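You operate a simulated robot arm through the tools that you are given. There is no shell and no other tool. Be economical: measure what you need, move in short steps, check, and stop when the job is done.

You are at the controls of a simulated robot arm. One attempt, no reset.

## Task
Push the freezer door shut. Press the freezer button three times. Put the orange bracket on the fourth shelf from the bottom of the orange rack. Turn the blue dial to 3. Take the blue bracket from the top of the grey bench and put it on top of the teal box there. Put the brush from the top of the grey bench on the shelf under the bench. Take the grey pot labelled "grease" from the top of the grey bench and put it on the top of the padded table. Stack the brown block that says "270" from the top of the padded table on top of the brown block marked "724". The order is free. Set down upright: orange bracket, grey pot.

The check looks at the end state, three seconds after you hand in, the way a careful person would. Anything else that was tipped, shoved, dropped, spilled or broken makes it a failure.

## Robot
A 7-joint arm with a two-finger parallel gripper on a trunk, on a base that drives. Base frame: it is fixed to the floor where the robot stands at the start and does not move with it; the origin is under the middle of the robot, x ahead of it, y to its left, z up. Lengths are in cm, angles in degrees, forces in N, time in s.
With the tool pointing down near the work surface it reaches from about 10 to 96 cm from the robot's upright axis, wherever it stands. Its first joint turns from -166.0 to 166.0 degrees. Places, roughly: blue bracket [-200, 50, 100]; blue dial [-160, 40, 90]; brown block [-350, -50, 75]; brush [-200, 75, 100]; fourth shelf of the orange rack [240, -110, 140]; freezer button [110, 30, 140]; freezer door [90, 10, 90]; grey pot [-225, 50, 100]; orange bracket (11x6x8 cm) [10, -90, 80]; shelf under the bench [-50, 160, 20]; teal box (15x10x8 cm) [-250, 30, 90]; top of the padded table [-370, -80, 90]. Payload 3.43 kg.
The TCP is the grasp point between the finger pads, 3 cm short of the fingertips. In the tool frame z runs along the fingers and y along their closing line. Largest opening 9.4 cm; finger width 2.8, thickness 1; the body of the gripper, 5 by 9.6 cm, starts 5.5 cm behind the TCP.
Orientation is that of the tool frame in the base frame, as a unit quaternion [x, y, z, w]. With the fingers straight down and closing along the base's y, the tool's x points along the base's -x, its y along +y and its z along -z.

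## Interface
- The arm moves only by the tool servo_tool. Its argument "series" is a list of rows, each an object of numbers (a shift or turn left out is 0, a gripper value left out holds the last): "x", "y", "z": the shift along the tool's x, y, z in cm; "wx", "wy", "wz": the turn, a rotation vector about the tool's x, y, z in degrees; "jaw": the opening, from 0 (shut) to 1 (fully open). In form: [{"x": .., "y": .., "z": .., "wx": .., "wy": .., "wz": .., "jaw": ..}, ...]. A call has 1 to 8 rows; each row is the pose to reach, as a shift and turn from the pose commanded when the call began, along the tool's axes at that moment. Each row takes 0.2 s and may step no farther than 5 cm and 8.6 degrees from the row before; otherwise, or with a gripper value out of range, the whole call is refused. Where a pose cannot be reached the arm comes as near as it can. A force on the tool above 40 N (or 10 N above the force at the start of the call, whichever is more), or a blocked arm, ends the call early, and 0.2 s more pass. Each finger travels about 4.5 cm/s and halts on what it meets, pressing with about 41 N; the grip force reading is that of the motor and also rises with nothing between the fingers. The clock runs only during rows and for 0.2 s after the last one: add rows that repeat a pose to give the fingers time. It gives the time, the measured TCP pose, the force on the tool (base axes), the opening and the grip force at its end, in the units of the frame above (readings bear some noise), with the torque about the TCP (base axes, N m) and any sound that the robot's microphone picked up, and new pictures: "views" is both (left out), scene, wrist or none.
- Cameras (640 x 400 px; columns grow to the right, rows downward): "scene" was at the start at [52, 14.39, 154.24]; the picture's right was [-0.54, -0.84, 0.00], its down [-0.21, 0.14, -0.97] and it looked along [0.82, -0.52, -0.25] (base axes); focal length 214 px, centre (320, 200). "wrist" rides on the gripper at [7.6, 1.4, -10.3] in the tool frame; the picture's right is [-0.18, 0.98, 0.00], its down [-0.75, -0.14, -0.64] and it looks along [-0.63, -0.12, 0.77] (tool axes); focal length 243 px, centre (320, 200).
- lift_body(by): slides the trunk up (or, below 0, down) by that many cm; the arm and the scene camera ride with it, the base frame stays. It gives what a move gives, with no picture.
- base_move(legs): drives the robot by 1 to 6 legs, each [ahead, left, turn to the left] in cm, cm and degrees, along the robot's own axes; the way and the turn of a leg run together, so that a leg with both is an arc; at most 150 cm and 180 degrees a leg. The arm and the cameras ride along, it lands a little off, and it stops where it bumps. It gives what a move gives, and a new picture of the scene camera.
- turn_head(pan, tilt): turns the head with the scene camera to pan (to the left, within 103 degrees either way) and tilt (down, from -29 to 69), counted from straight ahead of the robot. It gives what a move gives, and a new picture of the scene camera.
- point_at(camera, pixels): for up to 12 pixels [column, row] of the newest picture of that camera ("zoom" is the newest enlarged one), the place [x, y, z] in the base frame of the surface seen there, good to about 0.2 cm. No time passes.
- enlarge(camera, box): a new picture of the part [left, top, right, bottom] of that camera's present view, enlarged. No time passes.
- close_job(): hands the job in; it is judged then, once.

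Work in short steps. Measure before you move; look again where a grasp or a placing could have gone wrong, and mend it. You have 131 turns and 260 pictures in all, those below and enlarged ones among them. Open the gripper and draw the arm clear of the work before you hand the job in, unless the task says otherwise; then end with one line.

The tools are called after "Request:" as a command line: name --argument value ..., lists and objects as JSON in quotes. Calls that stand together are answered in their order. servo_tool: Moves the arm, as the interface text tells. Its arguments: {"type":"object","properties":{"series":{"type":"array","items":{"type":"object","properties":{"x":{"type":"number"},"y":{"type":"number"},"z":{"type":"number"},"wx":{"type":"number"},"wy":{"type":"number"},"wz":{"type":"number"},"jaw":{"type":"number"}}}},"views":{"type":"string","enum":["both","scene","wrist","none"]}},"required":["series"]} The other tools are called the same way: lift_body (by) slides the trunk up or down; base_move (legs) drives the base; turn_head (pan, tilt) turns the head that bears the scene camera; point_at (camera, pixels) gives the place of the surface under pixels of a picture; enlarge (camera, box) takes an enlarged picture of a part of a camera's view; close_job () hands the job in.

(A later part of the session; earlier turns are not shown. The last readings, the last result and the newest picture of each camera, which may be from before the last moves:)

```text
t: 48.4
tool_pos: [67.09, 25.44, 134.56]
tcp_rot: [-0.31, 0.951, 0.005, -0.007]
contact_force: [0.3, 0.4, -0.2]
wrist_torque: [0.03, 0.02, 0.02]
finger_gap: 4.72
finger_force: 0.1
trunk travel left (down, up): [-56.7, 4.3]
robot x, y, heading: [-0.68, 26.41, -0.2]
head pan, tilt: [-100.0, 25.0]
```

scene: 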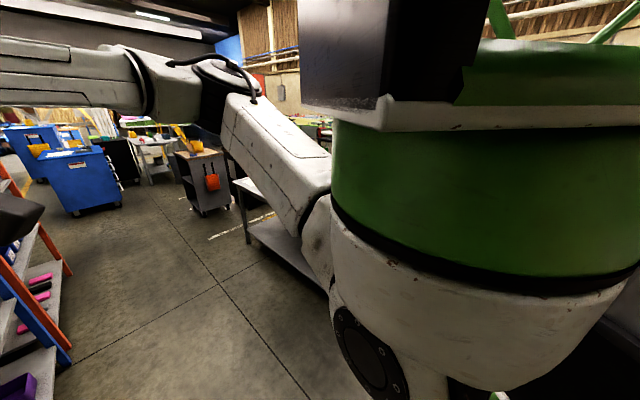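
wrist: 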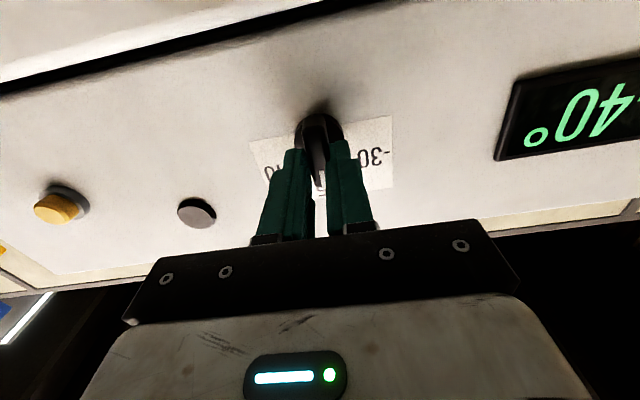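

The arm hides the right side. I'll square the tool and turn the base 90° right in place to face the bracket table.

Request:
servo_tool --series '[{"wz": 8}, {"wz": 16}, {"wz": 24}, {"wz": 32}, {"wz": 36}]' --views "none"

Request:
base_move --legs '[[0, 0, -90]]'

Request:
turn_head --pan 0 --tilt 30

```text
t: 49.6
tool_pos: [67.11, 25.27, 134.61]
tcp_rot: [0.001, 1.0, 0.002, -0.008]
contact_force: [-0.1, 0.0, -0.3]
wrist_torque: [-0.01, 0.04, -0.02]
finger_gap: 4.72
finger_force: 0.1
trunk travel left (down, up): [-56.7, 4.3]
robot x, y, heading: [-0.78, 26.37, -0.4]
head pan, tilt: [-100.0, 25.0]
```

```text
t: 53.9
tool_pos: [-2.07, -41.68, 134.65]
tcp_rot: [0.709, 0.705, 0.008, -0.004]
contact_force: [-0.4, -0.3, 0.0]
wrist_torque: [0.04, 0.01, 0.01]
finger_gap: 4.7
finger_force: 0.1
trunk travel left (down, up): [-56.7, 4.3]
robot x, y, heading: [-0.3, 26.21, -90.3]
head pan, tilt: [-100.0, 25.0]
```

scene: 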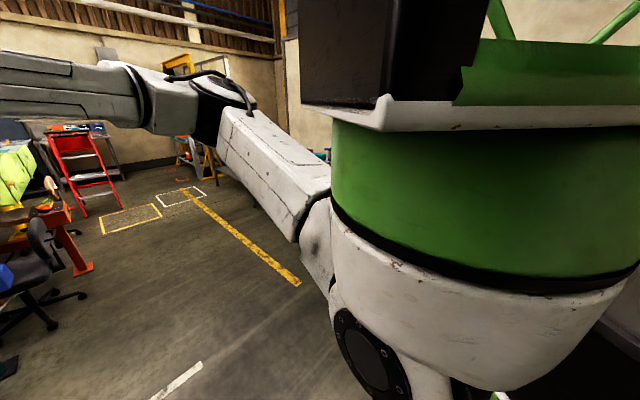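

```text
t: 55.6
tool_pos: [-2.16, -41.56, 134.65]
tcp_rot: [0.709, 0.705, 0.007, -0.004]
contact_force: [0.7, 0.2, -1.2]
wrist_torque: [0.01, 0.0, 0.03]
finger_gap: 4.7
finger_force: 0.1
trunk travel left (down, up): [-56.7, 4.3]
robot x, y, heading: [-0.39, 25.96, -90.4]
head pan, tilt: [0.0, 30.0]
```

scene: 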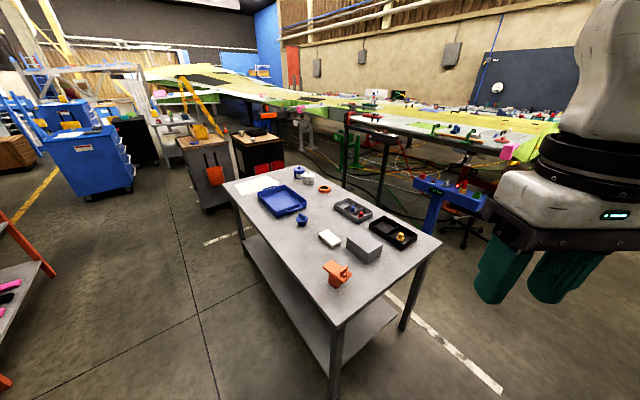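

The orange bracket is at (337,275) near the table's front end. I'll zoom and measure it.

Request:
enlarge --camera "scene" --box '[290, 215, 410, 290]'

Request:
point_at --camera "scene" --pixels '[[332, 320], [440, 242], [226, 182], [320, 300], [337, 272], [345, 287], [340, 263]]'

```text
5.33 times, centred on (350, 252) of scene
```

zoom: 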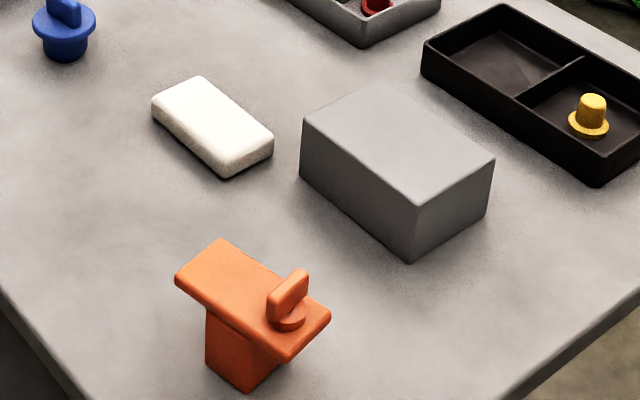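

```text
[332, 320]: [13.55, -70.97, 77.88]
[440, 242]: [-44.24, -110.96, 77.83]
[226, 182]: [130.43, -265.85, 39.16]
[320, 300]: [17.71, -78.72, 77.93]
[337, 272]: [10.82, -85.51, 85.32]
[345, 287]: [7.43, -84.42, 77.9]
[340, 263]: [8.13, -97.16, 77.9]
```

I'll measure the bracket's corners on the zoom.

Request:
point_at --camera "zoom" --pixels '[[222, 242], [180, 278], [286, 355], [325, 318], [295, 275], [287, 320], [245, 388], [210, 360], [277, 368], [230, 285], [225, 345], [265, 365]]'

```text
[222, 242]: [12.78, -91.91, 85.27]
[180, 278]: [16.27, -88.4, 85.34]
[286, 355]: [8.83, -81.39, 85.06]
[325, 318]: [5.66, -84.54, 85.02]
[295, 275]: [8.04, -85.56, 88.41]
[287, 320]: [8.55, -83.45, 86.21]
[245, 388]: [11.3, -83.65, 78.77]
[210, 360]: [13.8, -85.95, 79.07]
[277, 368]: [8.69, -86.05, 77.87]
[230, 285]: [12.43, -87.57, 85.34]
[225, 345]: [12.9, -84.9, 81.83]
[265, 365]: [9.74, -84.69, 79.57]
```

The bracket is T-shaped, with its plate centre at about (10.8,-86.7,85.3). Before choosing the grasp I'll look at the orange rack's shelf spacing.

Request:
turn_head --pan 58 --tilt 10

Request:
enlarge --camera "scene" --box '[180, 60, 500, 260]'

```text
t: 56.9
tool_pos: [-2.07, -41.65, 134.56]
tcp_rot: [0.709, 0.705, 0.007, -0.004]
contact_force: [0.0, 0.8, 0.7]
wrist_torque: [-0.01, 0.0, -0.05]
finger_gap: 4.69
finger_force: 0.0
trunk travel left (down, up): [-56.7, 4.3]
robot x, y, heading: [-0.67, 25.96, -90.5]
head pan, tilt: [58.0, 10.0]
```

scene: 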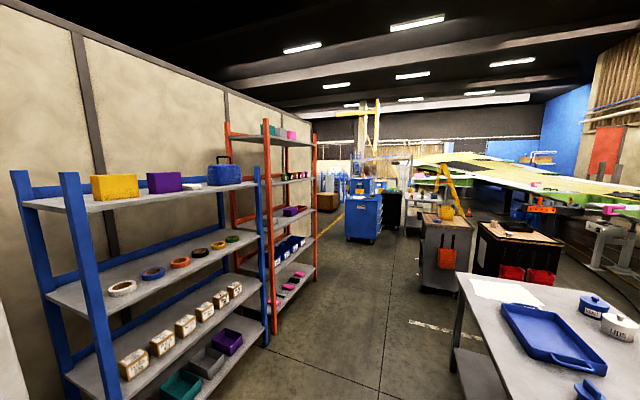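

```text
2.00 times, centred on (340, 160) of scene
```

zoom: 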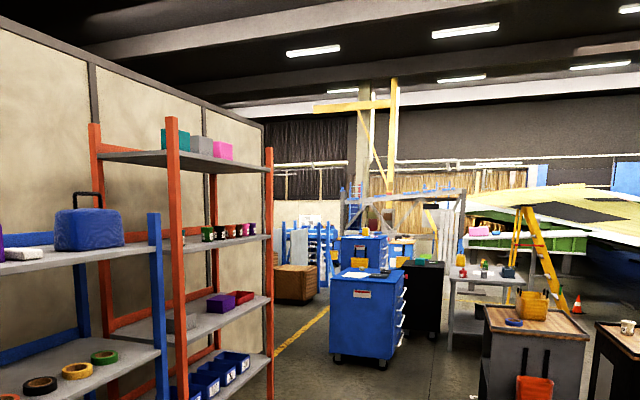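

The fourth shelf, with the small jars, has a fifth shelf above it. I'll measure the gap and the free space.

Request:
enlarge --camera "scene" --box '[220, 110, 330, 230]'

Request:
point_at --camera "scene" --pixels '[[255, 184], [314, 179], [285, 183], [260, 140], [312, 146], [270, 218], [314, 207], [300, 178], [272, 182], [317, 230], [265, 250]]'

```text
3.33 times, centred on (275, 170) of scene
```

zoom: 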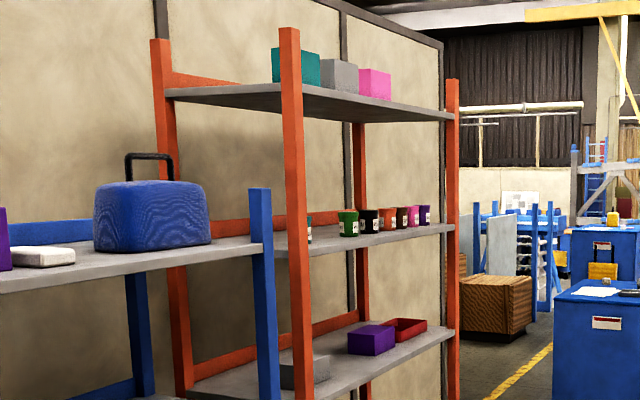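

```text
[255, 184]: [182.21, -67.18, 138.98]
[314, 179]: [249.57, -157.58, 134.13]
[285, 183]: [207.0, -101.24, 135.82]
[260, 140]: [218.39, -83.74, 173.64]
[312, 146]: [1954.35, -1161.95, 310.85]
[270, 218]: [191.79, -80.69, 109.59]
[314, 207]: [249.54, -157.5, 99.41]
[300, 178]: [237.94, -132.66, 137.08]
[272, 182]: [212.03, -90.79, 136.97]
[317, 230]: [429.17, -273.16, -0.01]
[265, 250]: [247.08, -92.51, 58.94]
```

Shelf 4 is at z≈136.5 with about 35 cm of space above it, so a tilted grasp (about 40° off vertical) will suit both picking and placing. I'll drive to about (-30,-25) facing -56°, in line with the bracket's long axis.

Request:
base_move --legs '[[51, -30, 0], [0, 0, 34]]'

Request:
turn_head --pan 0 --tilt 50

```text
t: 61.9
tool_pos: [5.46, -81.88, 134.48]
tcp_rot: [0.472, 0.882, 0.005, -0.006]
contact_force: [-0.1, 0.3, -0.2]
wrist_torque: [0.01, 0.01, 0.02]
finger_gap: 4.71
finger_force: 0.0
trunk travel left (down, up): [-56.7, 4.3]
robot x, y, heading: [-31.28, -24.71, -56.1]
head pan, tilt: [58.0, 10.0]
```

scene: 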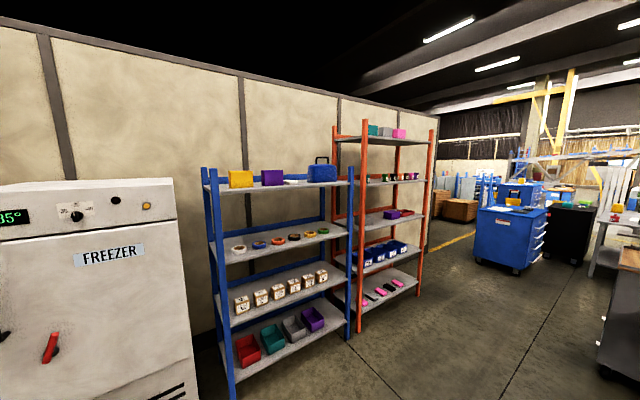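

```text
t: 63.2
tool_pos: [5.51, -81.78, 134.5]
tcp_rot: [0.471, 0.882, 0.005, -0.006]
contact_force: [0.0, 0.1, -0.6]
wrist_torque: [-0.01, 0.0, -0.01]
finger_gap: 4.7
finger_force: 0.1
trunk travel left (down, up): [-56.7, 4.3]
robot x, y, heading: [-31.04, -24.8, -56.5]
head pan, tilt: [0.0, 50.0]
```

scene: 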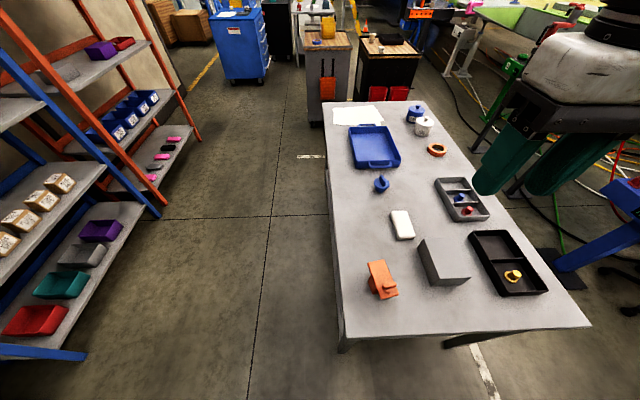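

The display now reads -35° again, so the freezer is restored. I'll re-measure the bracket at (382,280).

Request:
enlarge --camera "scene" --box '[340, 240, 440, 310]'

```text
5.71 times, centred on (390, 275) of scene
```

zoom: 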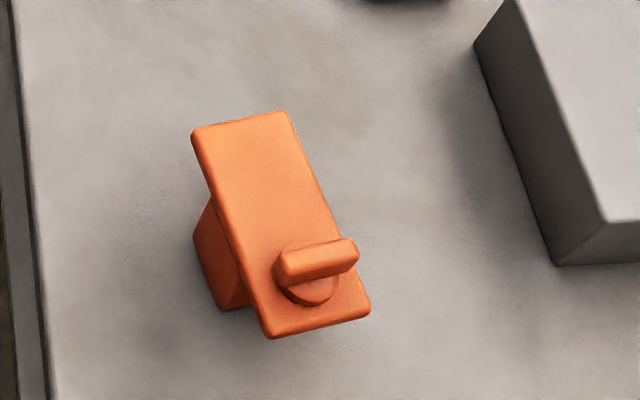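

Request:
point_at --camera "zoom" --pixels '[[196, 133], [287, 114], [368, 310], [266, 334], [278, 265], [350, 248], [308, 292], [198, 245], [222, 305], [240, 300], [525, 200], [400, 250]]'

```text
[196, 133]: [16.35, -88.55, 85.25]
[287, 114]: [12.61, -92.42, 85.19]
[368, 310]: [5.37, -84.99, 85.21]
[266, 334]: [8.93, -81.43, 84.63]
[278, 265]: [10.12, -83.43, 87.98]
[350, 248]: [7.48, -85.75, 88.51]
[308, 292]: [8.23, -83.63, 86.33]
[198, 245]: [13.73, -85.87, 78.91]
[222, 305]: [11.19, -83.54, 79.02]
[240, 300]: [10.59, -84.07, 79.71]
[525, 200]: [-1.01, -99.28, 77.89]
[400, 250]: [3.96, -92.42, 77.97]
```

The plate centre is (10.8,-86.9,85.2) with the long axis at 136°, so the approach heading is -44°. I'll yaw the tool by 12.4° and then pitch it 40°.

Request:
servo_tool --series '[{"wz": -8, "jaw": 0.85}, {"wz": -12.4}, {"wz": -12.4}]' --views "none"

Request:
servo_tool --series '[{"wy": -8, "z": 4}, {"wy": -16, "z": 8}, {"wy": -24, "z": 12}, {"wy": -32, "z": 16}, {"wy": -40, "z": 20}, {"wy": -40, "z": 24}, {"wy": -40, "z": 27}, {"wy": -40, "z": 27}]' --views "both"

```text
t: 64.0
tool_pos: [5.36, -81.75, 134.48]
tcp_rot: [0.373, 0.928, 0.006, -0.006]
contact_force: [0.2, -0.1, 0.6]
wrist_torque: [-0.01, -0.01, -0.02]
finger_gap: 7.96
finger_force: 0.1
trunk travel left (down, up): [-56.7, 4.3]
robot x, y, heading: [-31.07, -24.59, -56.5]
head pan, tilt: [0.0, 50.0]
```

```text
t: 65.8
tool_pos: [5.25, -81.33, 107.35]
tcp_rot: [0.353, 0.874, -0.122, 0.313]
contact_force: [0.1, -0.5, -0.4]
wrist_torque: [-0.05, 0.02, 0.02]
finger_gap: 8.02
finger_force: 0.1
trunk travel left (down, up): [-56.7, 4.3]
robot x, y, heading: [-31.14, -24.65, -56.4]
head pan, tilt: [0.0, 50.0]
```

scene: 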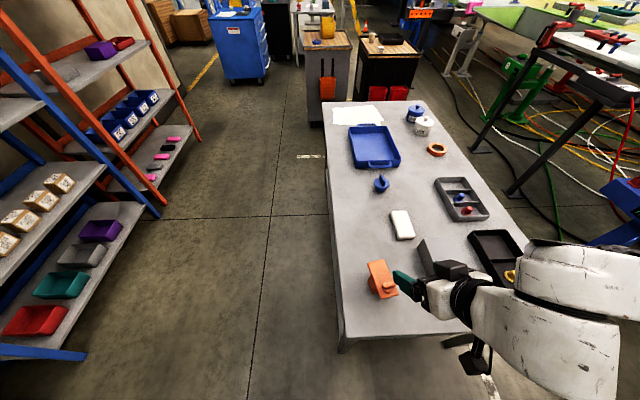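
wrist: 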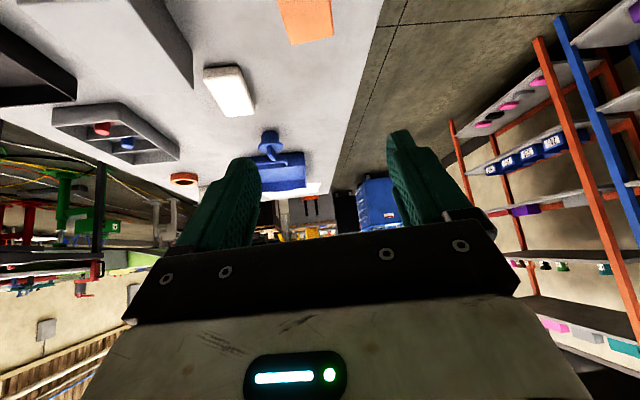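

The axes check out at a heading of -43° and a 40° tilt. I'll approach along the axis, stopping 6 cm short to verify.

Request:
servo_tool --series '[{"x": 2, "z": 4}, {"x": 4, "z": 8}, {"x": 6, "z": 12, "y": -0.2}, {"x": 8.05, "y": -0.3, "z": 16}, {"x": 8.05, "y": -0.3, "z": 16}]' --views "both"

```text
t: 67.0
tool_pos: [7.92, -83.97, 90.0]
tcp_rot: [0.353, 0.874, -0.123, 0.312]
contact_force: [0.4, 0.2, -0.2]
wrist_torque: [0.01, 0.01, 0.01]
finger_gap: 7.95
finger_force: 0.1
trunk travel left (down, up): [-56.7, 4.3]
robot x, y, heading: [-31.44, -24.79, -56.2]
head pan, tilt: [0.0, 50.0]
```

scene: 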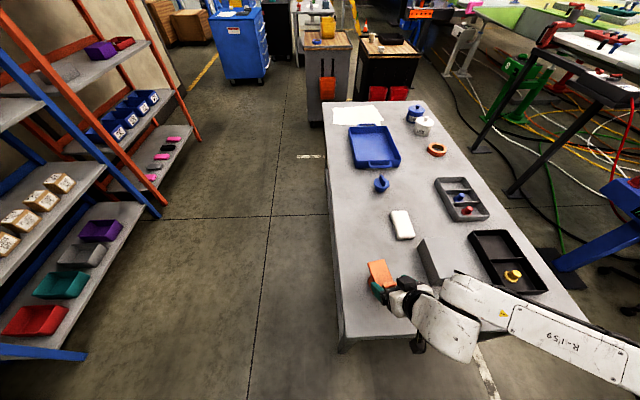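
wrist: 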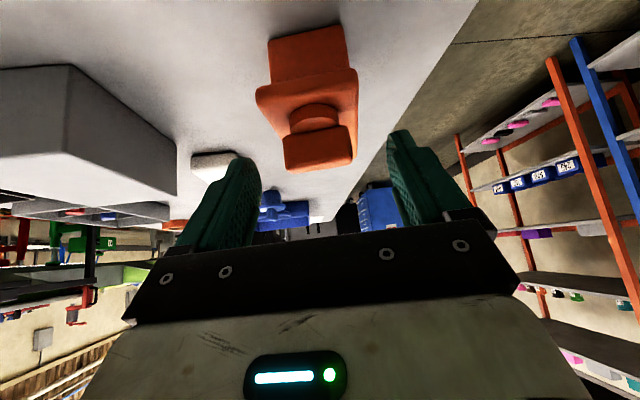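

The bracket is centred between the fingers, so I advance 6.2 cm and close.

Request:
servo_tool --series '[{"z": 3}, {"z": 6.2, "y": -0.1}, {"z": 6.2, "y": -0.1, "jaw": 0.3}, {"z": 6.2, "y": -0.1, "jaw": 0}, {"z": 6.2, "y": -0.1}, {"z": 6.2, "y": -0.1}, {"z": 6.2, "y": -0.1}]' --views "both"

```text
t: 68.6
tool_pos: [10.79, -86.81, 85.28]
tcp_rot: [0.354, 0.873, -0.122, 0.313]
contact_force: [0.2, -0.6, 1.1]
wrist_torque: [-0.03, -0.13, 0.01]
finger_gap: 5.99
finger_force: 41.0
trunk travel left (down, up): [-56.7, 4.3]
robot x, y, heading: [-31.18, -24.44, -56.3]
head pan, tilt: [0.0, 50.0]
```

scene: 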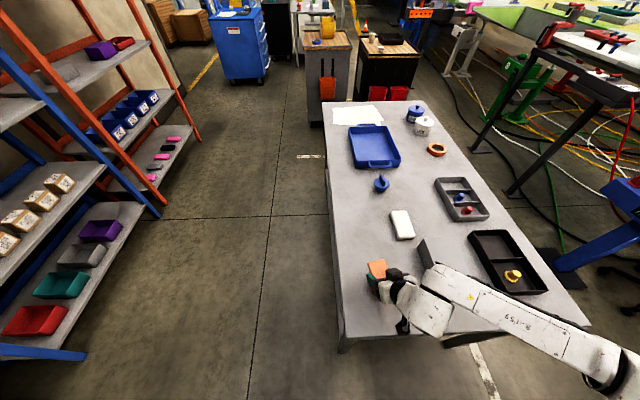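
wrist: 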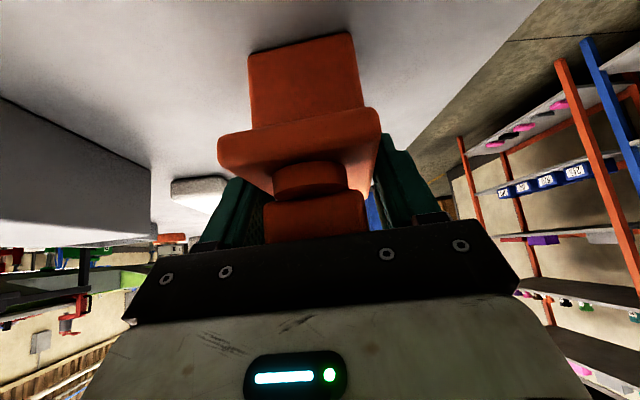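

Gripped at 5.99 cm, and the bracket base is 7.4 cm below the TCP. I lift straight up.

Request:
servo_tool --series '[{"x": -1.9, "z": -2.33}, {"x": -4.75, "z": -5.8}, {"x": -7.6, "z": -9.3}, {"x": -10.4, "z": -12.8}, {"x": -13.3, "z": -16.3}, {"x": -16.1, "z": -19.8}, {"x": -19, "z": -23.3}, {"x": -21.8, "z": -26.8}]' --views "none"

Request:
servo_tool --series '[{"x": -2.8, "z": -3.5}, {"x": -5.7, "z": -7}, {"x": -8.5, "z": -10.5}, {"x": -11.4, "z": -14}, {"x": -14.2, "z": -17.5}, {"x": -17.1, "z": -21}, {"x": -17.1, "z": -21}]' --views "both"

```text
t: 70.4
tool_pos: [10.74, -86.92, 119.66]
tcp_rot: [0.355, 0.873, -0.123, 0.311]
contact_force: [0.7, 0.4, -3.9]
wrist_torque: [0.0, -0.02, -0.01]
finger_gap: 5.99
finger_force: 40.5
trunk travel left (down, up): [-56.7, 4.3]
robot x, y, heading: [-31.26, -24.81, -56.5]
head pan, tilt: [0.0, 50.0]
```

```text
t: 72.0
tool_pos: [10.38, -87.26, 146.95]
tcp_rot: [0.353, 0.873, -0.122, 0.312]
contact_force: [0.9, 0.8, -3.4]
wrist_torque: [-0.01, -0.03, 0.02]
finger_gap: 5.97
finger_force: 40.7
trunk travel left (down, up): [-56.7, 4.3]
robot x, y, heading: [-30.84, -24.68, -56.6]
head pan, tilt: [0.0, 50.0]
```

scene: 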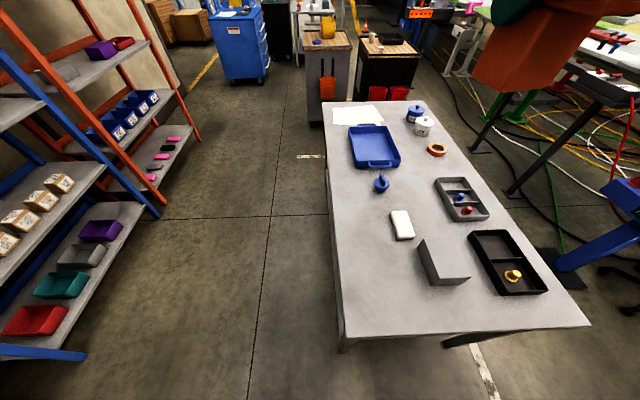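
wrist: 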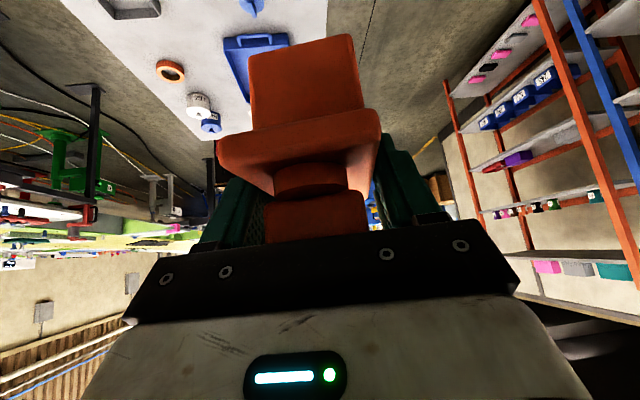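

Bracket held. I'll pull the arm in about 18 cm, then drive left into the aisle and along it before turning to face the orange rack.

Request:
servo_tool --series '[{"x": 3.5, "z": -2.8}, {"x": 7, "z": -5.6}, {"x": 10.5, "z": -8.5}, {"x": 14, "z": -11.4}, {"x": 14, "z": -11.4}]' --views "none"

Request:
turn_head --pan 40 --tilt 20

Request:
base_move --legs '[[0, 64, 0], [110, 0, 0]]'

```text
t: 73.2
tool_pos: [-2.59, -74.99, 146.95]
tcp_rot: [0.355, 0.873, -0.121, 0.313]
contact_force: [-0.8, 0.8, -3.1]
wrist_torque: [-0.03, 0.03, -0.01]
finger_gap: 5.96
finger_force: 41.2
trunk travel left (down, up): [-56.7, 4.3]
robot x, y, heading: [-31.2, -24.69, -56.2]
head pan, tilt: [0.0, 50.0]
```

```text
t: 74.2
tool_pos: [-2.43, -74.86, 146.94]
tcp_rot: [0.355, 0.873, -0.121, 0.313]
contact_force: [0.6, 0.5, -3.5]
wrist_torque: [-0.02, -0.02, 0.02]
finger_gap: 5.97
finger_force: 40.8
trunk travel left (down, up): [-56.7, 4.3]
robot x, y, heading: [-31.25, -24.81, -56.2]
head pan, tilt: [40.0, 20.0]
```

scene: 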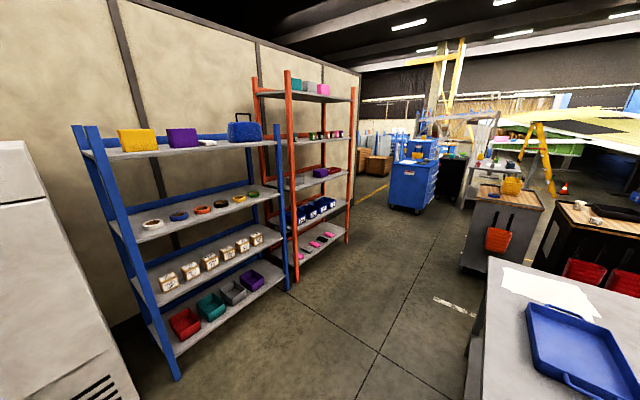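

```text
t: 83.1
tool_pos: [111.76, -131.9, 147.08]
tcp_rot: [0.355, 0.872, -0.121, 0.313]
contact_force: [0.1, 0.1, -2.7]
wrist_torque: [-0.02, -0.01, 0.05]
finger_gap: 6.0
finger_force: 41.2
trunk travel left (down, up): [-56.7, 4.3]
robot x, y, heading: [83.08, -81.71, -56.6]
head pan, tilt: [40.0, 20.0]
```

scene: 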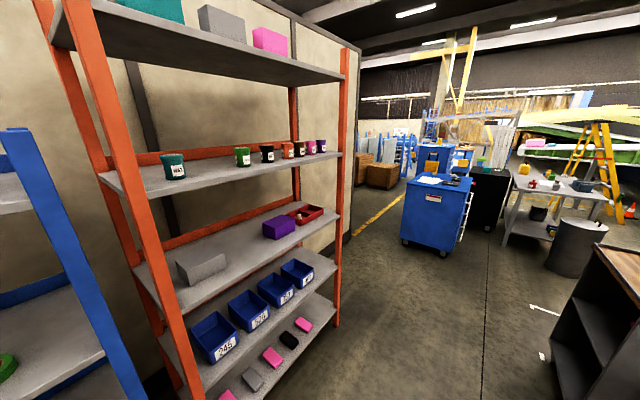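

Shelf 4 has a free gap between the teal jar at (173,167) and the green jar at (242,157). I'll measure it.

Request:
point_at --camera "scene" --pixels '[[174, 178], [242, 165], [210, 178], [130, 188], [210, 165], [345, 152], [120, 180], [205, 40], [250, 172], [205, 150], [290, 66], [130, 165]]'

Request:
enlarge --camera "scene" --box '[80, 100, 280, 225]'

```text
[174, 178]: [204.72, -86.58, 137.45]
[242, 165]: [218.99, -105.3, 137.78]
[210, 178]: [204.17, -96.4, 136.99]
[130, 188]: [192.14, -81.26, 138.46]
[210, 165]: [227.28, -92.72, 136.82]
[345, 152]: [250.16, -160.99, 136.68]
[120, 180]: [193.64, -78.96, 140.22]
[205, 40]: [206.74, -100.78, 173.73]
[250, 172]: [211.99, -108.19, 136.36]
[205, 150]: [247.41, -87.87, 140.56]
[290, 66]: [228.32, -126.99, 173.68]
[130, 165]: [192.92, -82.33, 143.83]
```

```text
3.20 times, centred on (180, 162) of scene
```

zoom: 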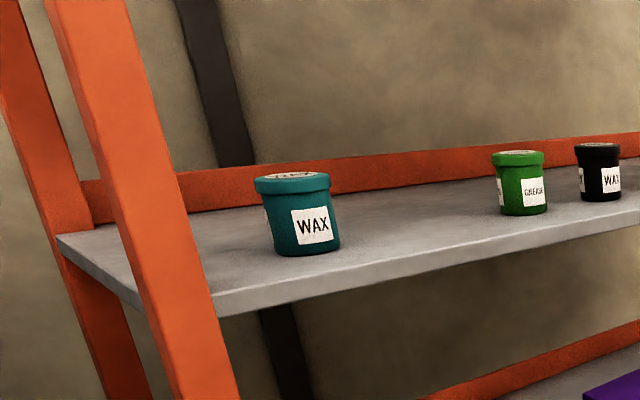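

The gap spans a≈189–206 along the shelf, with the front edge at l≈117 and the shelf at z=136.9. Before driving on I'll measure the black cart at right and the blue cabinet.

Request:
point_at --camera "scene" --pixels '[[553, 350], [560, 390], [598, 250], [433, 255], [405, 240], [575, 270]]'

```text
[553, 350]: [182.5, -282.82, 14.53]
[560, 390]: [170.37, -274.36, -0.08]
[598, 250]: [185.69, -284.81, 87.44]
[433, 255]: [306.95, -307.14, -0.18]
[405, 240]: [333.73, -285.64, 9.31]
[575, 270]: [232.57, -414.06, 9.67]
```

It's clear. I'll drive ahead 79 and left 16, then turn to face the rack.

Request:
base_move --legs '[[79.5, 16, 0], [0, 0, 90]]'

Request:
turn_head --pan 0 --tilt 15

```text
t: 91.2
tool_pos: [190.66, -111.06, 147.05]
tcp_rot: [-0.358, 0.871, 0.133, 0.309]
contact_force: [0.0, 0.0, -2.8]
wrist_torque: [-0.05, 0.0, 0.01]
finger_gap: 5.98
finger_force: 40.7
trunk travel left (down, up): [-56.7, 4.3]
robot x, y, heading: [139.79, -138.88, 32.5]
head pan, tilt: [40.0, 20.0]
```

scene: 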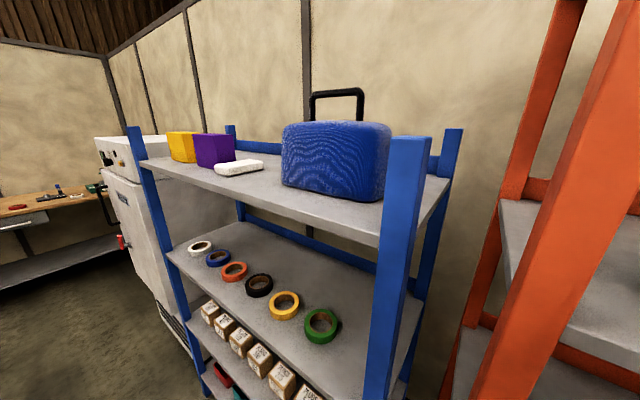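

```text
t: 92.2
tool_pos: [190.64, -110.99, 147.07]
tcp_rot: [-0.358, 0.872, 0.132, 0.307]
contact_force: [0.5, -0.2, -2.8]
wrist_torque: [0.0, 0.04, 0.04]
finger_gap: 5.98
finger_force: 40.5
trunk travel left (down, up): [-56.7, 4.3]
robot x, y, heading: [139.99, -138.91, 32.5]
head pan, tilt: [0.0, 15.0]
```

scene: 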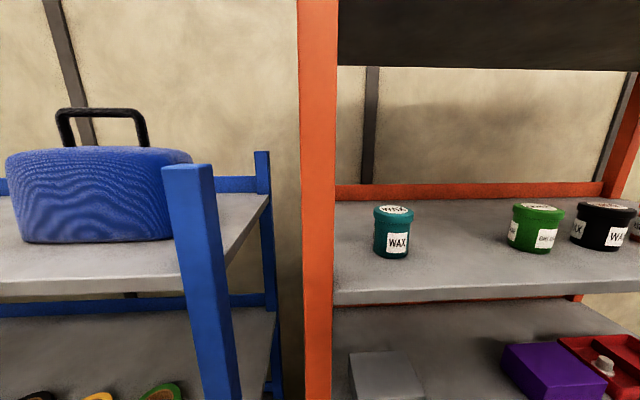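

Now I have a head-on view. I'll measure the jar bases, the front edge and the shelf above.

Request:
point_at --camera "scene" --pixels '[[375, 250], [410, 250], [391, 257], [510, 240], [525, 250], [455, 288], [455, 240], [340, 292], [455, 70], [455, 200], [620, 277]]'

```text
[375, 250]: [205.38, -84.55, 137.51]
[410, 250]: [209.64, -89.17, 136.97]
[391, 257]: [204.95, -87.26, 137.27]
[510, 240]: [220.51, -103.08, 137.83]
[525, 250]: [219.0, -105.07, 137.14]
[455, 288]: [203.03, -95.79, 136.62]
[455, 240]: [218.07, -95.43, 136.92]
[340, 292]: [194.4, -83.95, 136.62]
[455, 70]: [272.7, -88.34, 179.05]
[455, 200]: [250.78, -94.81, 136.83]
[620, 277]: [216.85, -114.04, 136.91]
```

Target: TCP (212.9,-96.2) with tool heading 33.5°. First I'll yaw the tool 12° clockwise about the vertical.

Request:
servo_tool --series '[{"wx": 3.8, "wz": 4.7}, {"wx": 7.6, "wz": 9.4}, {"wx": 7.6, "wz": 9.4}]' --views "none"

```text
t: 93.0
tool_pos: [191.14, -110.97, 147.27]
tcp_rot: [-0.255, 0.909, 0.104, 0.312]
contact_force: [0.4, -0.3, -2.8]
wrist_torque: [-0.06, 0.0, -0.02]
finger_gap: 5.96
finger_force: 41.0
trunk travel left (down, up): [-56.7, 4.3]
robot x, y, heading: [139.91, -138.89, 32.6]
head pan, tilt: [0.0, 15.0]
```

I'll advance toward the shelf with the bracket base about 3.7 cm above it, removing a small roll, and stop midway to look.

Request:
servo_tool --series '[{"x": -3.5, "y": 1.05, "z": 2.6, "wx": 1.1, "wz": -0.9}, {"x": -7, "y": 1.05, "z": 5.2, "wx": 1.1, "wz": -0.9}, {"x": -10.5, "y": 1.05, "z": 7.9, "wx": 1.1, "wz": -0.9}, {"x": -10.5, "y": 1.05, "z": 7.9, "wx": 1.1, "wz": -0.9}]' --views "both"

```text
t: 94.0
tool_pos: [201.15, -103.13, 147.65]
tcp_rot: [-0.267, 0.904, 0.088, 0.322]
contact_force: [0.1, -0.2, -3.1]
wrist_torque: [-0.03, 0.01, 0.03]
finger_gap: 5.96
finger_force: 40.9
trunk travel left (down, up): [-56.7, 4.3]
robot x, y, heading: [140.18, -139.11, 32.2]
head pan, tilt: [0.0, 15.0]
```

scene: 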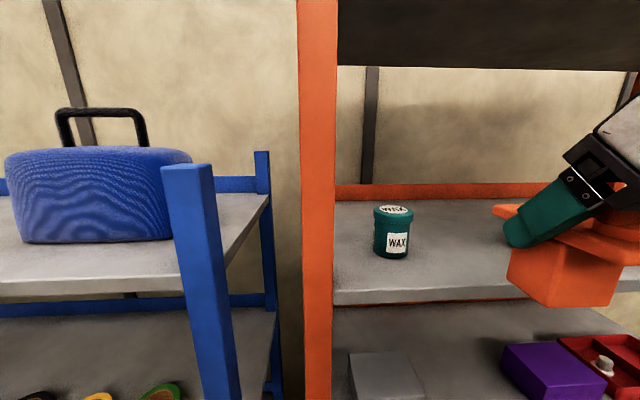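
wrist: 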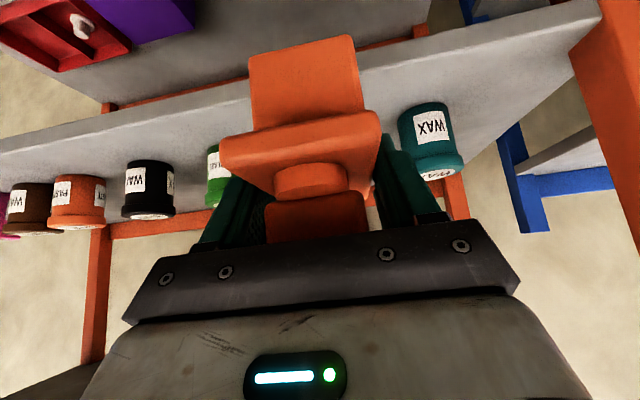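

Lateral position a=197.2 is central between the jars. I continue inward, then check.

Request:
servo_tool --series '[{"x": -3.6, "y": -0.2, "z": 2.8}, {"x": -7.2, "y": -0.4, "z": 5.5}, {"x": -10.8, "y": -0.5, "z": 8.3}, {"x": -10.8, "y": -0.5, "z": 8.3}]' --views "both"

```text
t: 95.0
tool_pos: [212.98, -95.92, 148.03]
tcp_rot: [-0.268, 0.903, 0.088, 0.323]
contact_force: [-0.1, -0.1, -4.5]
wrist_torque: [0.01, -0.03, -0.01]
finger_gap: 5.99
finger_force: 41.1
trunk travel left (down, up): [-56.7, 4.3]
robot x, y, heading: [139.44, -138.83, 32.5]
head pan, tilt: [0.0, 15.0]
```

scene: 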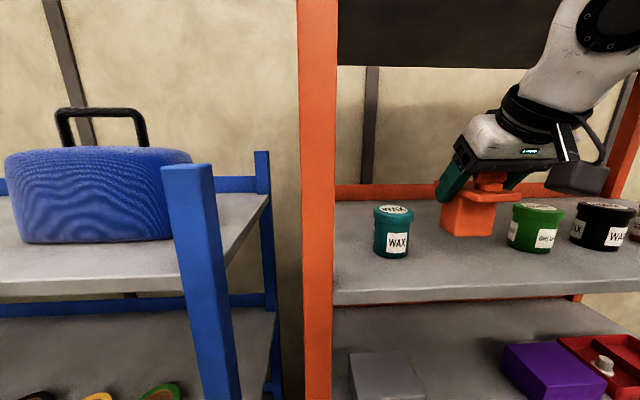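
wrist: 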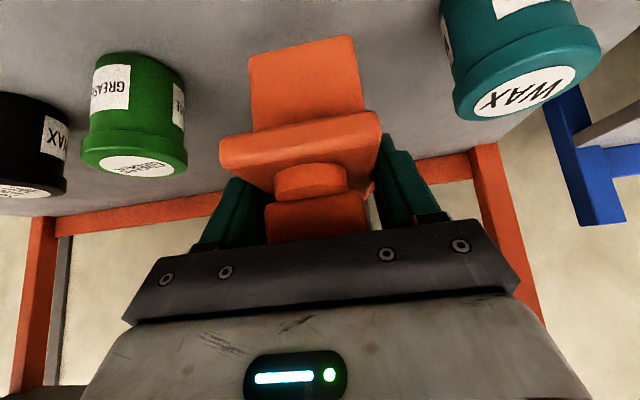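

The bracket hovers clear between the jars. I lower 3.8 cm slowly.

Request:
servo_tool --series '[{"x": 0.94, "z": 1.17}, {"x": 1.9, "z": 2.33}, {"x": 2.2, "z": 2.7}, {"x": 2.33, "z": 2.88}, {"x": 2.42, "z": 2.99}, {"x": 2.42, "z": 2.99}]' --views "scene"

```text
t: 96.4
tool_pos: [212.89, -96.09, 144.25]
tcp_rot: [-0.268, 0.903, 0.09, 0.324]
contact_force: [4.5, -0.2, 21.3]
wrist_torque: [0.57, -0.11, -0.03]
finger_gap: 5.99
finger_force: 41.3
trunk travel left (down, up): [-56.7, 4.3]
robot x, y, heading: [139.84, -139.03, 32.5]
head pan, tilt: [0.0, 15.0]
```

scene: 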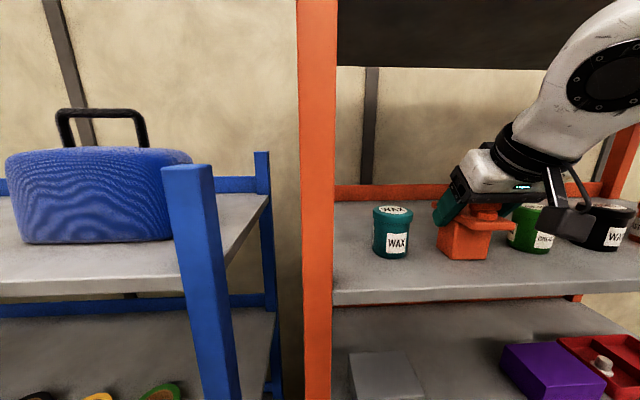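

Contact made. I ease up slightly, open the jaw, and withdraw along the tool axis.

Request:
servo_tool --series '[{"x": -0.1, "z": -0.12, "jaw": 0.7}, {"x": -0.1, "z": -0.12, "jaw": 0.78}, {"x": -0.1, "z": -0.12}, {"x": -0.1, "z": -2}, {"x": -0.1, "z": -5}, {"x": -0.1, "z": -9}, {"x": -0.1, "z": -13}]' --views "both"

```text
t: 98.0
tool_pos: [205.91, -100.52, 154.32]
tcp_rot: [-0.269, 0.904, 0.089, 0.321]
contact_force: [0.2, -0.3, 0.6]
wrist_torque: [-0.01, 0.01, -0.01]
finger_gap: 7.32
finger_force: 0.1
trunk travel left (down, up): [-56.7, 4.3]
robot x, y, heading: [140.1, -138.88, 32.4]
head pan, tilt: [0.0, 15.0]
```

scene: 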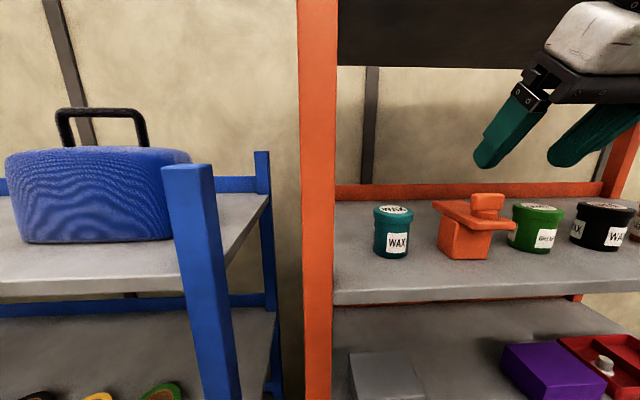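
wrist: 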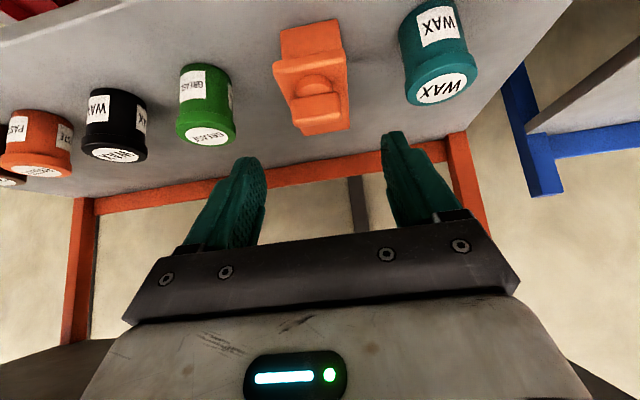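

The bracket stands upright on shelf 4. I'll back the base off, bring the tool vertical and retract, then turn back down the aisle.

Request:
base_move --legs '[[-22, 0, 0]]'

Request:
servo_tool --series '[{"wy": 8, "x": 3}, {"wy": 16, "x": 6}, {"wy": 24, "x": 9}, {"wy": 32, "x": 12}, {"wy": 39, "x": 13, "jaw": 0.8}, {"wy": 39, "x": 13}]' --views "none"

Request:
base_move --legs '[[0, 0, 91]]'

Request:
turn_head --pan 20 --tilt 20

```text
t: 99.7
tool_pos: [187.33, -112.14, 154.3]
tcp_rot: [-0.269, 0.903, 0.088, 0.322]
contact_force: [0.4, 0.4, -0.3]
wrist_torque: [0.02, -0.01, -0.01]
finger_gap: 7.33
finger_force: 0.0
trunk travel left (down, up): [-56.7, 4.3]
robot x, y, heading: [121.05, -150.47, 32.5]
head pan, tilt: [0.0, 15.0]
```

scene: 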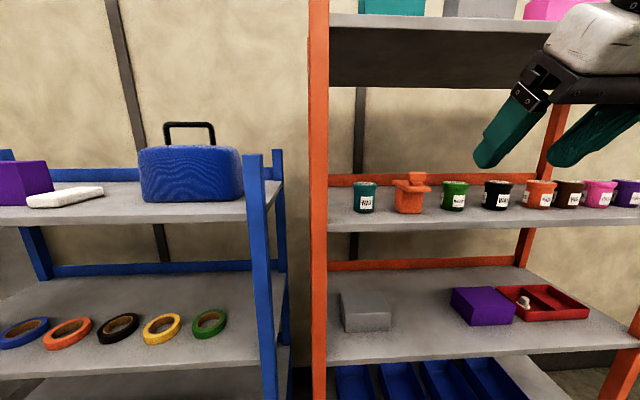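

```text
t: 101.1
tool_pos: [178.98, -117.75, 146.11]
tcp_rot: [-0.283, 0.959, -0.007, 0.001]
contact_force: [0.5, -1.0, -0.6]
wrist_torque: [0.0, 0.0, 0.01]
finger_gap: 7.5
finger_force: 0.1
trunk travel left (down, up): [-56.7, 4.3]
robot x, y, heading: [121.02, -150.91, 32.5]
head pan, tilt: [0.0, 15.0]
```

```text
t: 105.4
tool_pos: [87.35, -93.71, 146.06]
tcp_rot: [0.882, -0.471, 0.004, -0.006]
contact_force: [0.9, -0.7, 0.2]
wrist_torque: [-0.02, 0.0, 0.03]
finger_gap: 7.53
finger_force: 0.1
trunk travel left (down, up): [-56.7, 4.3]
robot x, y, heading: [120.98, -150.48, 123.7]
head pan, tilt: [0.0, 15.0]
```

scene: 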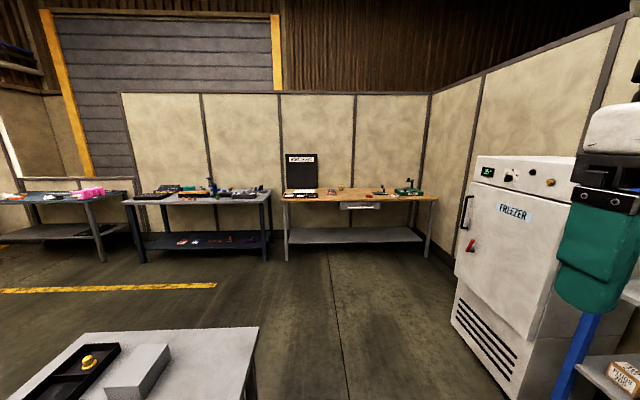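

```text
t: 106.2
tool_pos: [87.41, -93.69, 146.21]
tcp_rot: [0.882, -0.472, 0.003, -0.006]
contact_force: [0.5, 0.3, 0.0]
wrist_torque: [-0.06, -0.02, 0.01]
finger_gap: 7.51
finger_force: 0.1
trunk travel left (down, up): [-56.7, 4.3]
robot x, y, heading: [121.56, -151.14, 123.5]
head pan, tilt: [20.0, 20.0]
```

scene: 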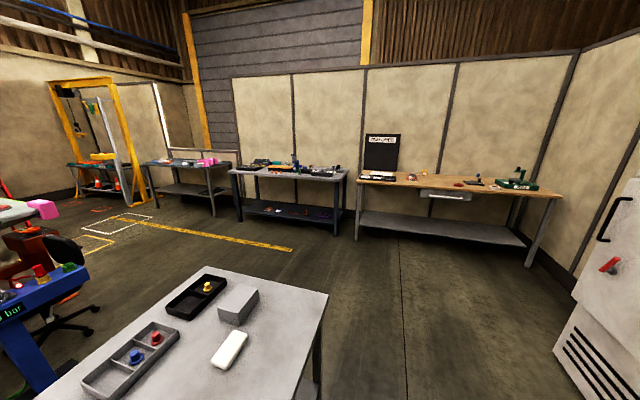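

I see the wooden bench with an empty shelf at (430,228), the grey-topped bench at (290,175), and another table at (190,165). I'll get their positions.

Request:
point_at --camera "scene" --pixels '[[430, 228], [365, 222], [520, 240], [290, 172], [240, 172], [346, 174], [290, 212], [190, 163], [145, 163], [225, 168], [230, 200], [355, 235]]'

Request:
enlarge --camera "scene" --box '[130, 130, 370, 250]'

```text
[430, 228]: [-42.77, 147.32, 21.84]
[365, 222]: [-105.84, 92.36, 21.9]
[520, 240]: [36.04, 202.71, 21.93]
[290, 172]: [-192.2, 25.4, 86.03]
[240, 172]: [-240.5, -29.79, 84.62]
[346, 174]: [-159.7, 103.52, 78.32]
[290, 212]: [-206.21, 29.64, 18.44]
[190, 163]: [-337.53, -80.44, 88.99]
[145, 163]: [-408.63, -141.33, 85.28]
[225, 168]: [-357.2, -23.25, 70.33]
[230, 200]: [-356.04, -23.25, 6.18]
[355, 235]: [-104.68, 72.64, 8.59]
```

```text
2.67 times, centred on (250, 190) of scene
```

zoom: 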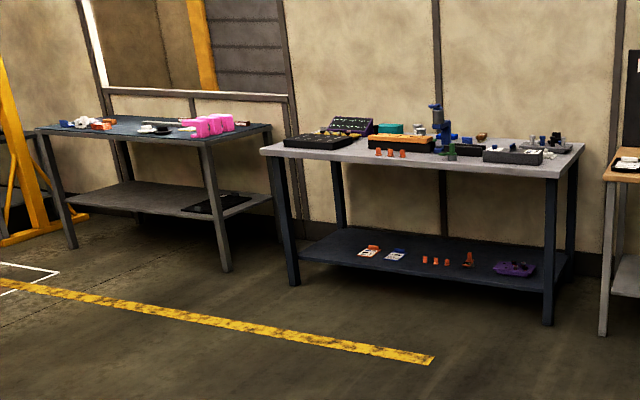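

The shelf hint matches the wooden bench's lower shelf at z=21.9. Now I drive back down the aisle and sideways to the front of the grey bench.

Request:
base_move --legs '[[89, -8, 0], [89, 0, 0], [28, 80, 0], [28, 80, 4]]'

Request:
turn_head --pan 0 --tilt 35

```text
t: 123.5
tool_pos: [-172.98, 9.23, 146.09]
tcp_rot: [0.902, -0.433, 0.003, -0.006]
contact_force: [0.8, -0.9, -0.1]
wrist_torque: [-0.03, 0.0, -0.01]
finger_gap: 7.51
finger_force: 0.2
trunk travel left (down, up): [-56.7, 4.3]
robot x, y, heading: [-134.61, -44.69, 128.1]
head pan, tilt: [20.0, 20.0]
```

scene: 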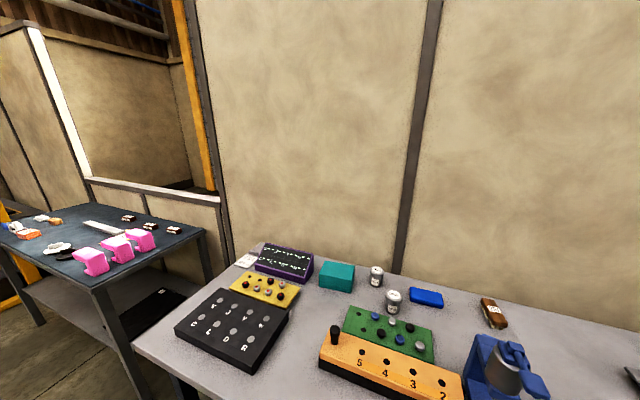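

```text
t: 124.3
tool_pos: [-172.96, 9.28, 146.17]
tcp_rot: [0.901, -0.433, 0.002, -0.006]
contact_force: [-0.3, 0.1, 0.8]
wrist_torque: [0.02, 0.03, 0.0]
finger_gap: 7.54
finger_force: 0.0
trunk travel left (down, up): [-56.7, 4.3]
robot x, y, heading: [-134.44, -44.67, 128.4]
head pan, tilt: [0.0, 35.0]
```

scene: 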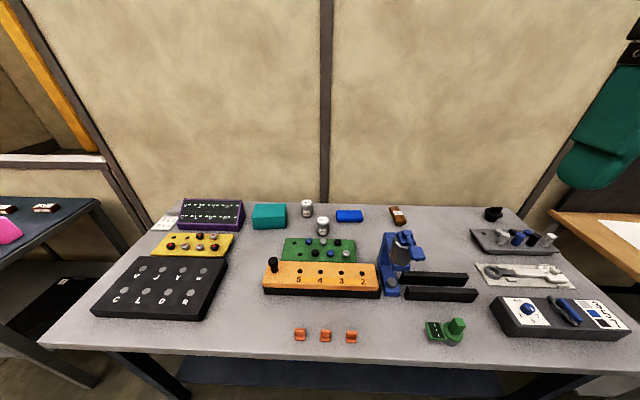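

I have the whole bench in view: teal box at (270,216), two pots at (307,208) and (322,226), blue piece at (349,216), brown item at (398,215), and the dial panel at (560,318). I'll zoom into both regions.

Request:
enlarge --camera "scene" --box '[240, 185, 420, 285]'

Request:
enlarge --camera "scene" --box '[470, 270, 640, 350]'

```text
3.56 times, centred on (330, 235) of scene
```

zoom: 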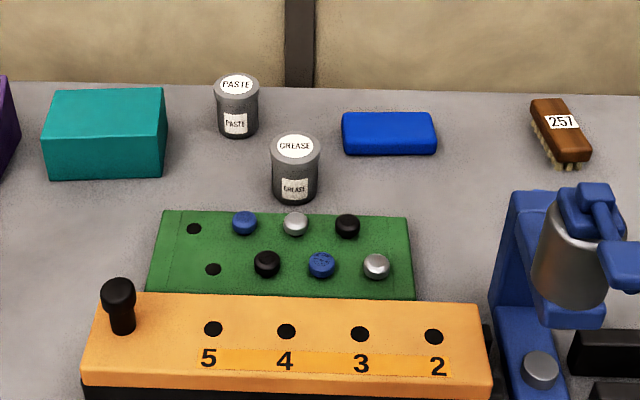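

```text
3.76 times, centred on (555, 310) of scene
```

zoom: 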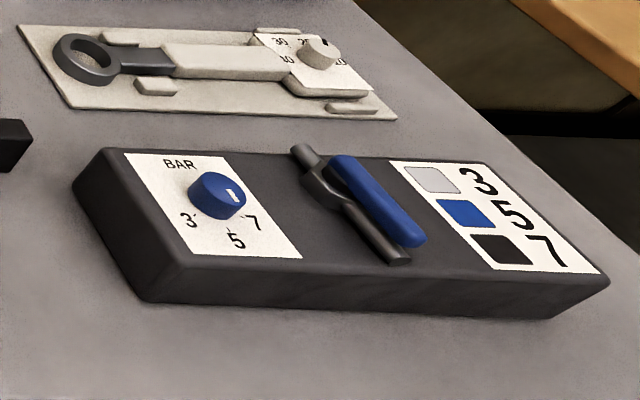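

The "GREASE" pot is the nearer one at (322,226), and the brush is the brown "257" item. I'll measure all of these.

Request:
point_at --camera "scene" --pixels '[[253, 227], [286, 228], [287, 206], [254, 206], [322, 219], [322, 234], [337, 220], [362, 220], [349, 211], [398, 208], [402, 222], [529, 309]]'

Request:
enlarge --camera "scene" --box '[325, 200, 425, 235]'

```text
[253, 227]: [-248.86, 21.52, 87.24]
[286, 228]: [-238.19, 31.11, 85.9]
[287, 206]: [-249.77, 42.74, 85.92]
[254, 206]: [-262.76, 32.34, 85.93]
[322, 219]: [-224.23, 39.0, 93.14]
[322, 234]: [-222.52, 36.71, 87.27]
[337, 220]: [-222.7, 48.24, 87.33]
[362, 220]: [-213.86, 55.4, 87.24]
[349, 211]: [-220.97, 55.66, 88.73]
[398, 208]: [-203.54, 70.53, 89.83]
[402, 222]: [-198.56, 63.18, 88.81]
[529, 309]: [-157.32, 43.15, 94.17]
```

```text
6.40 times, centred on (375, 218) of scene
```

zoom: 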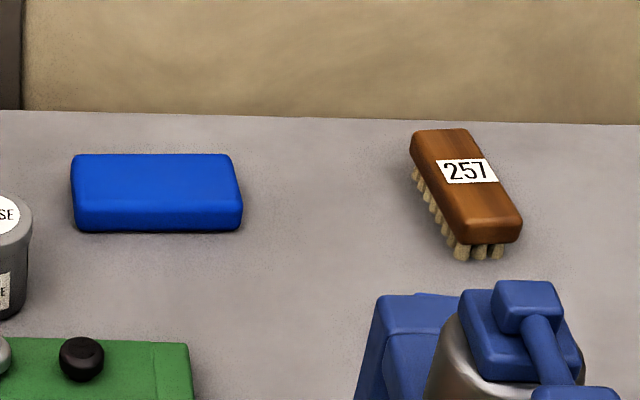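

The blue piece looks like a plain slab. I'll check the rest of the bench for another "bracket" before assuming.

Request:
enlarge --camera "scene" --box '[370, 195, 600, 320]'

Request:
enlarge --camera "scene" --box '[280, 300, 480, 370]'

```text
2.78 times, centred on (485, 258) of scene
```

zoom: 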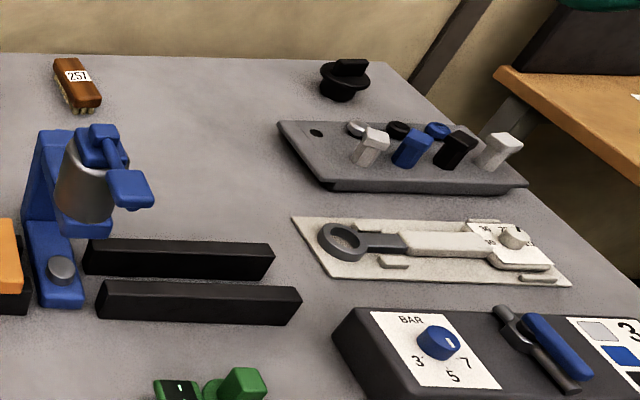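

```text
3.20 times, centred on (380, 335) of scene
```

zoom: 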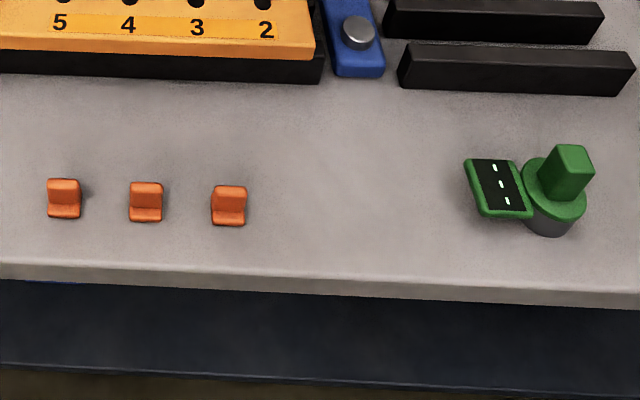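

The slab is the only blue candidate. For driving room, I'll measure the bench's front edge.

Request:
point_at --camera "scene" --pixels '[[100, 343], [350, 352], [560, 363], [400, 240], [470, 215], [566, 328], [500, 318], [560, 310]]'

```text
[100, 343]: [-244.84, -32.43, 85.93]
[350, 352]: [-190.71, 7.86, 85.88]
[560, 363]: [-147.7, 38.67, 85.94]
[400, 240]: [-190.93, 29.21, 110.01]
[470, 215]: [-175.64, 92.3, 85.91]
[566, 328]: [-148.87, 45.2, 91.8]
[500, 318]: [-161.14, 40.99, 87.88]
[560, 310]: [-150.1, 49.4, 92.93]
```

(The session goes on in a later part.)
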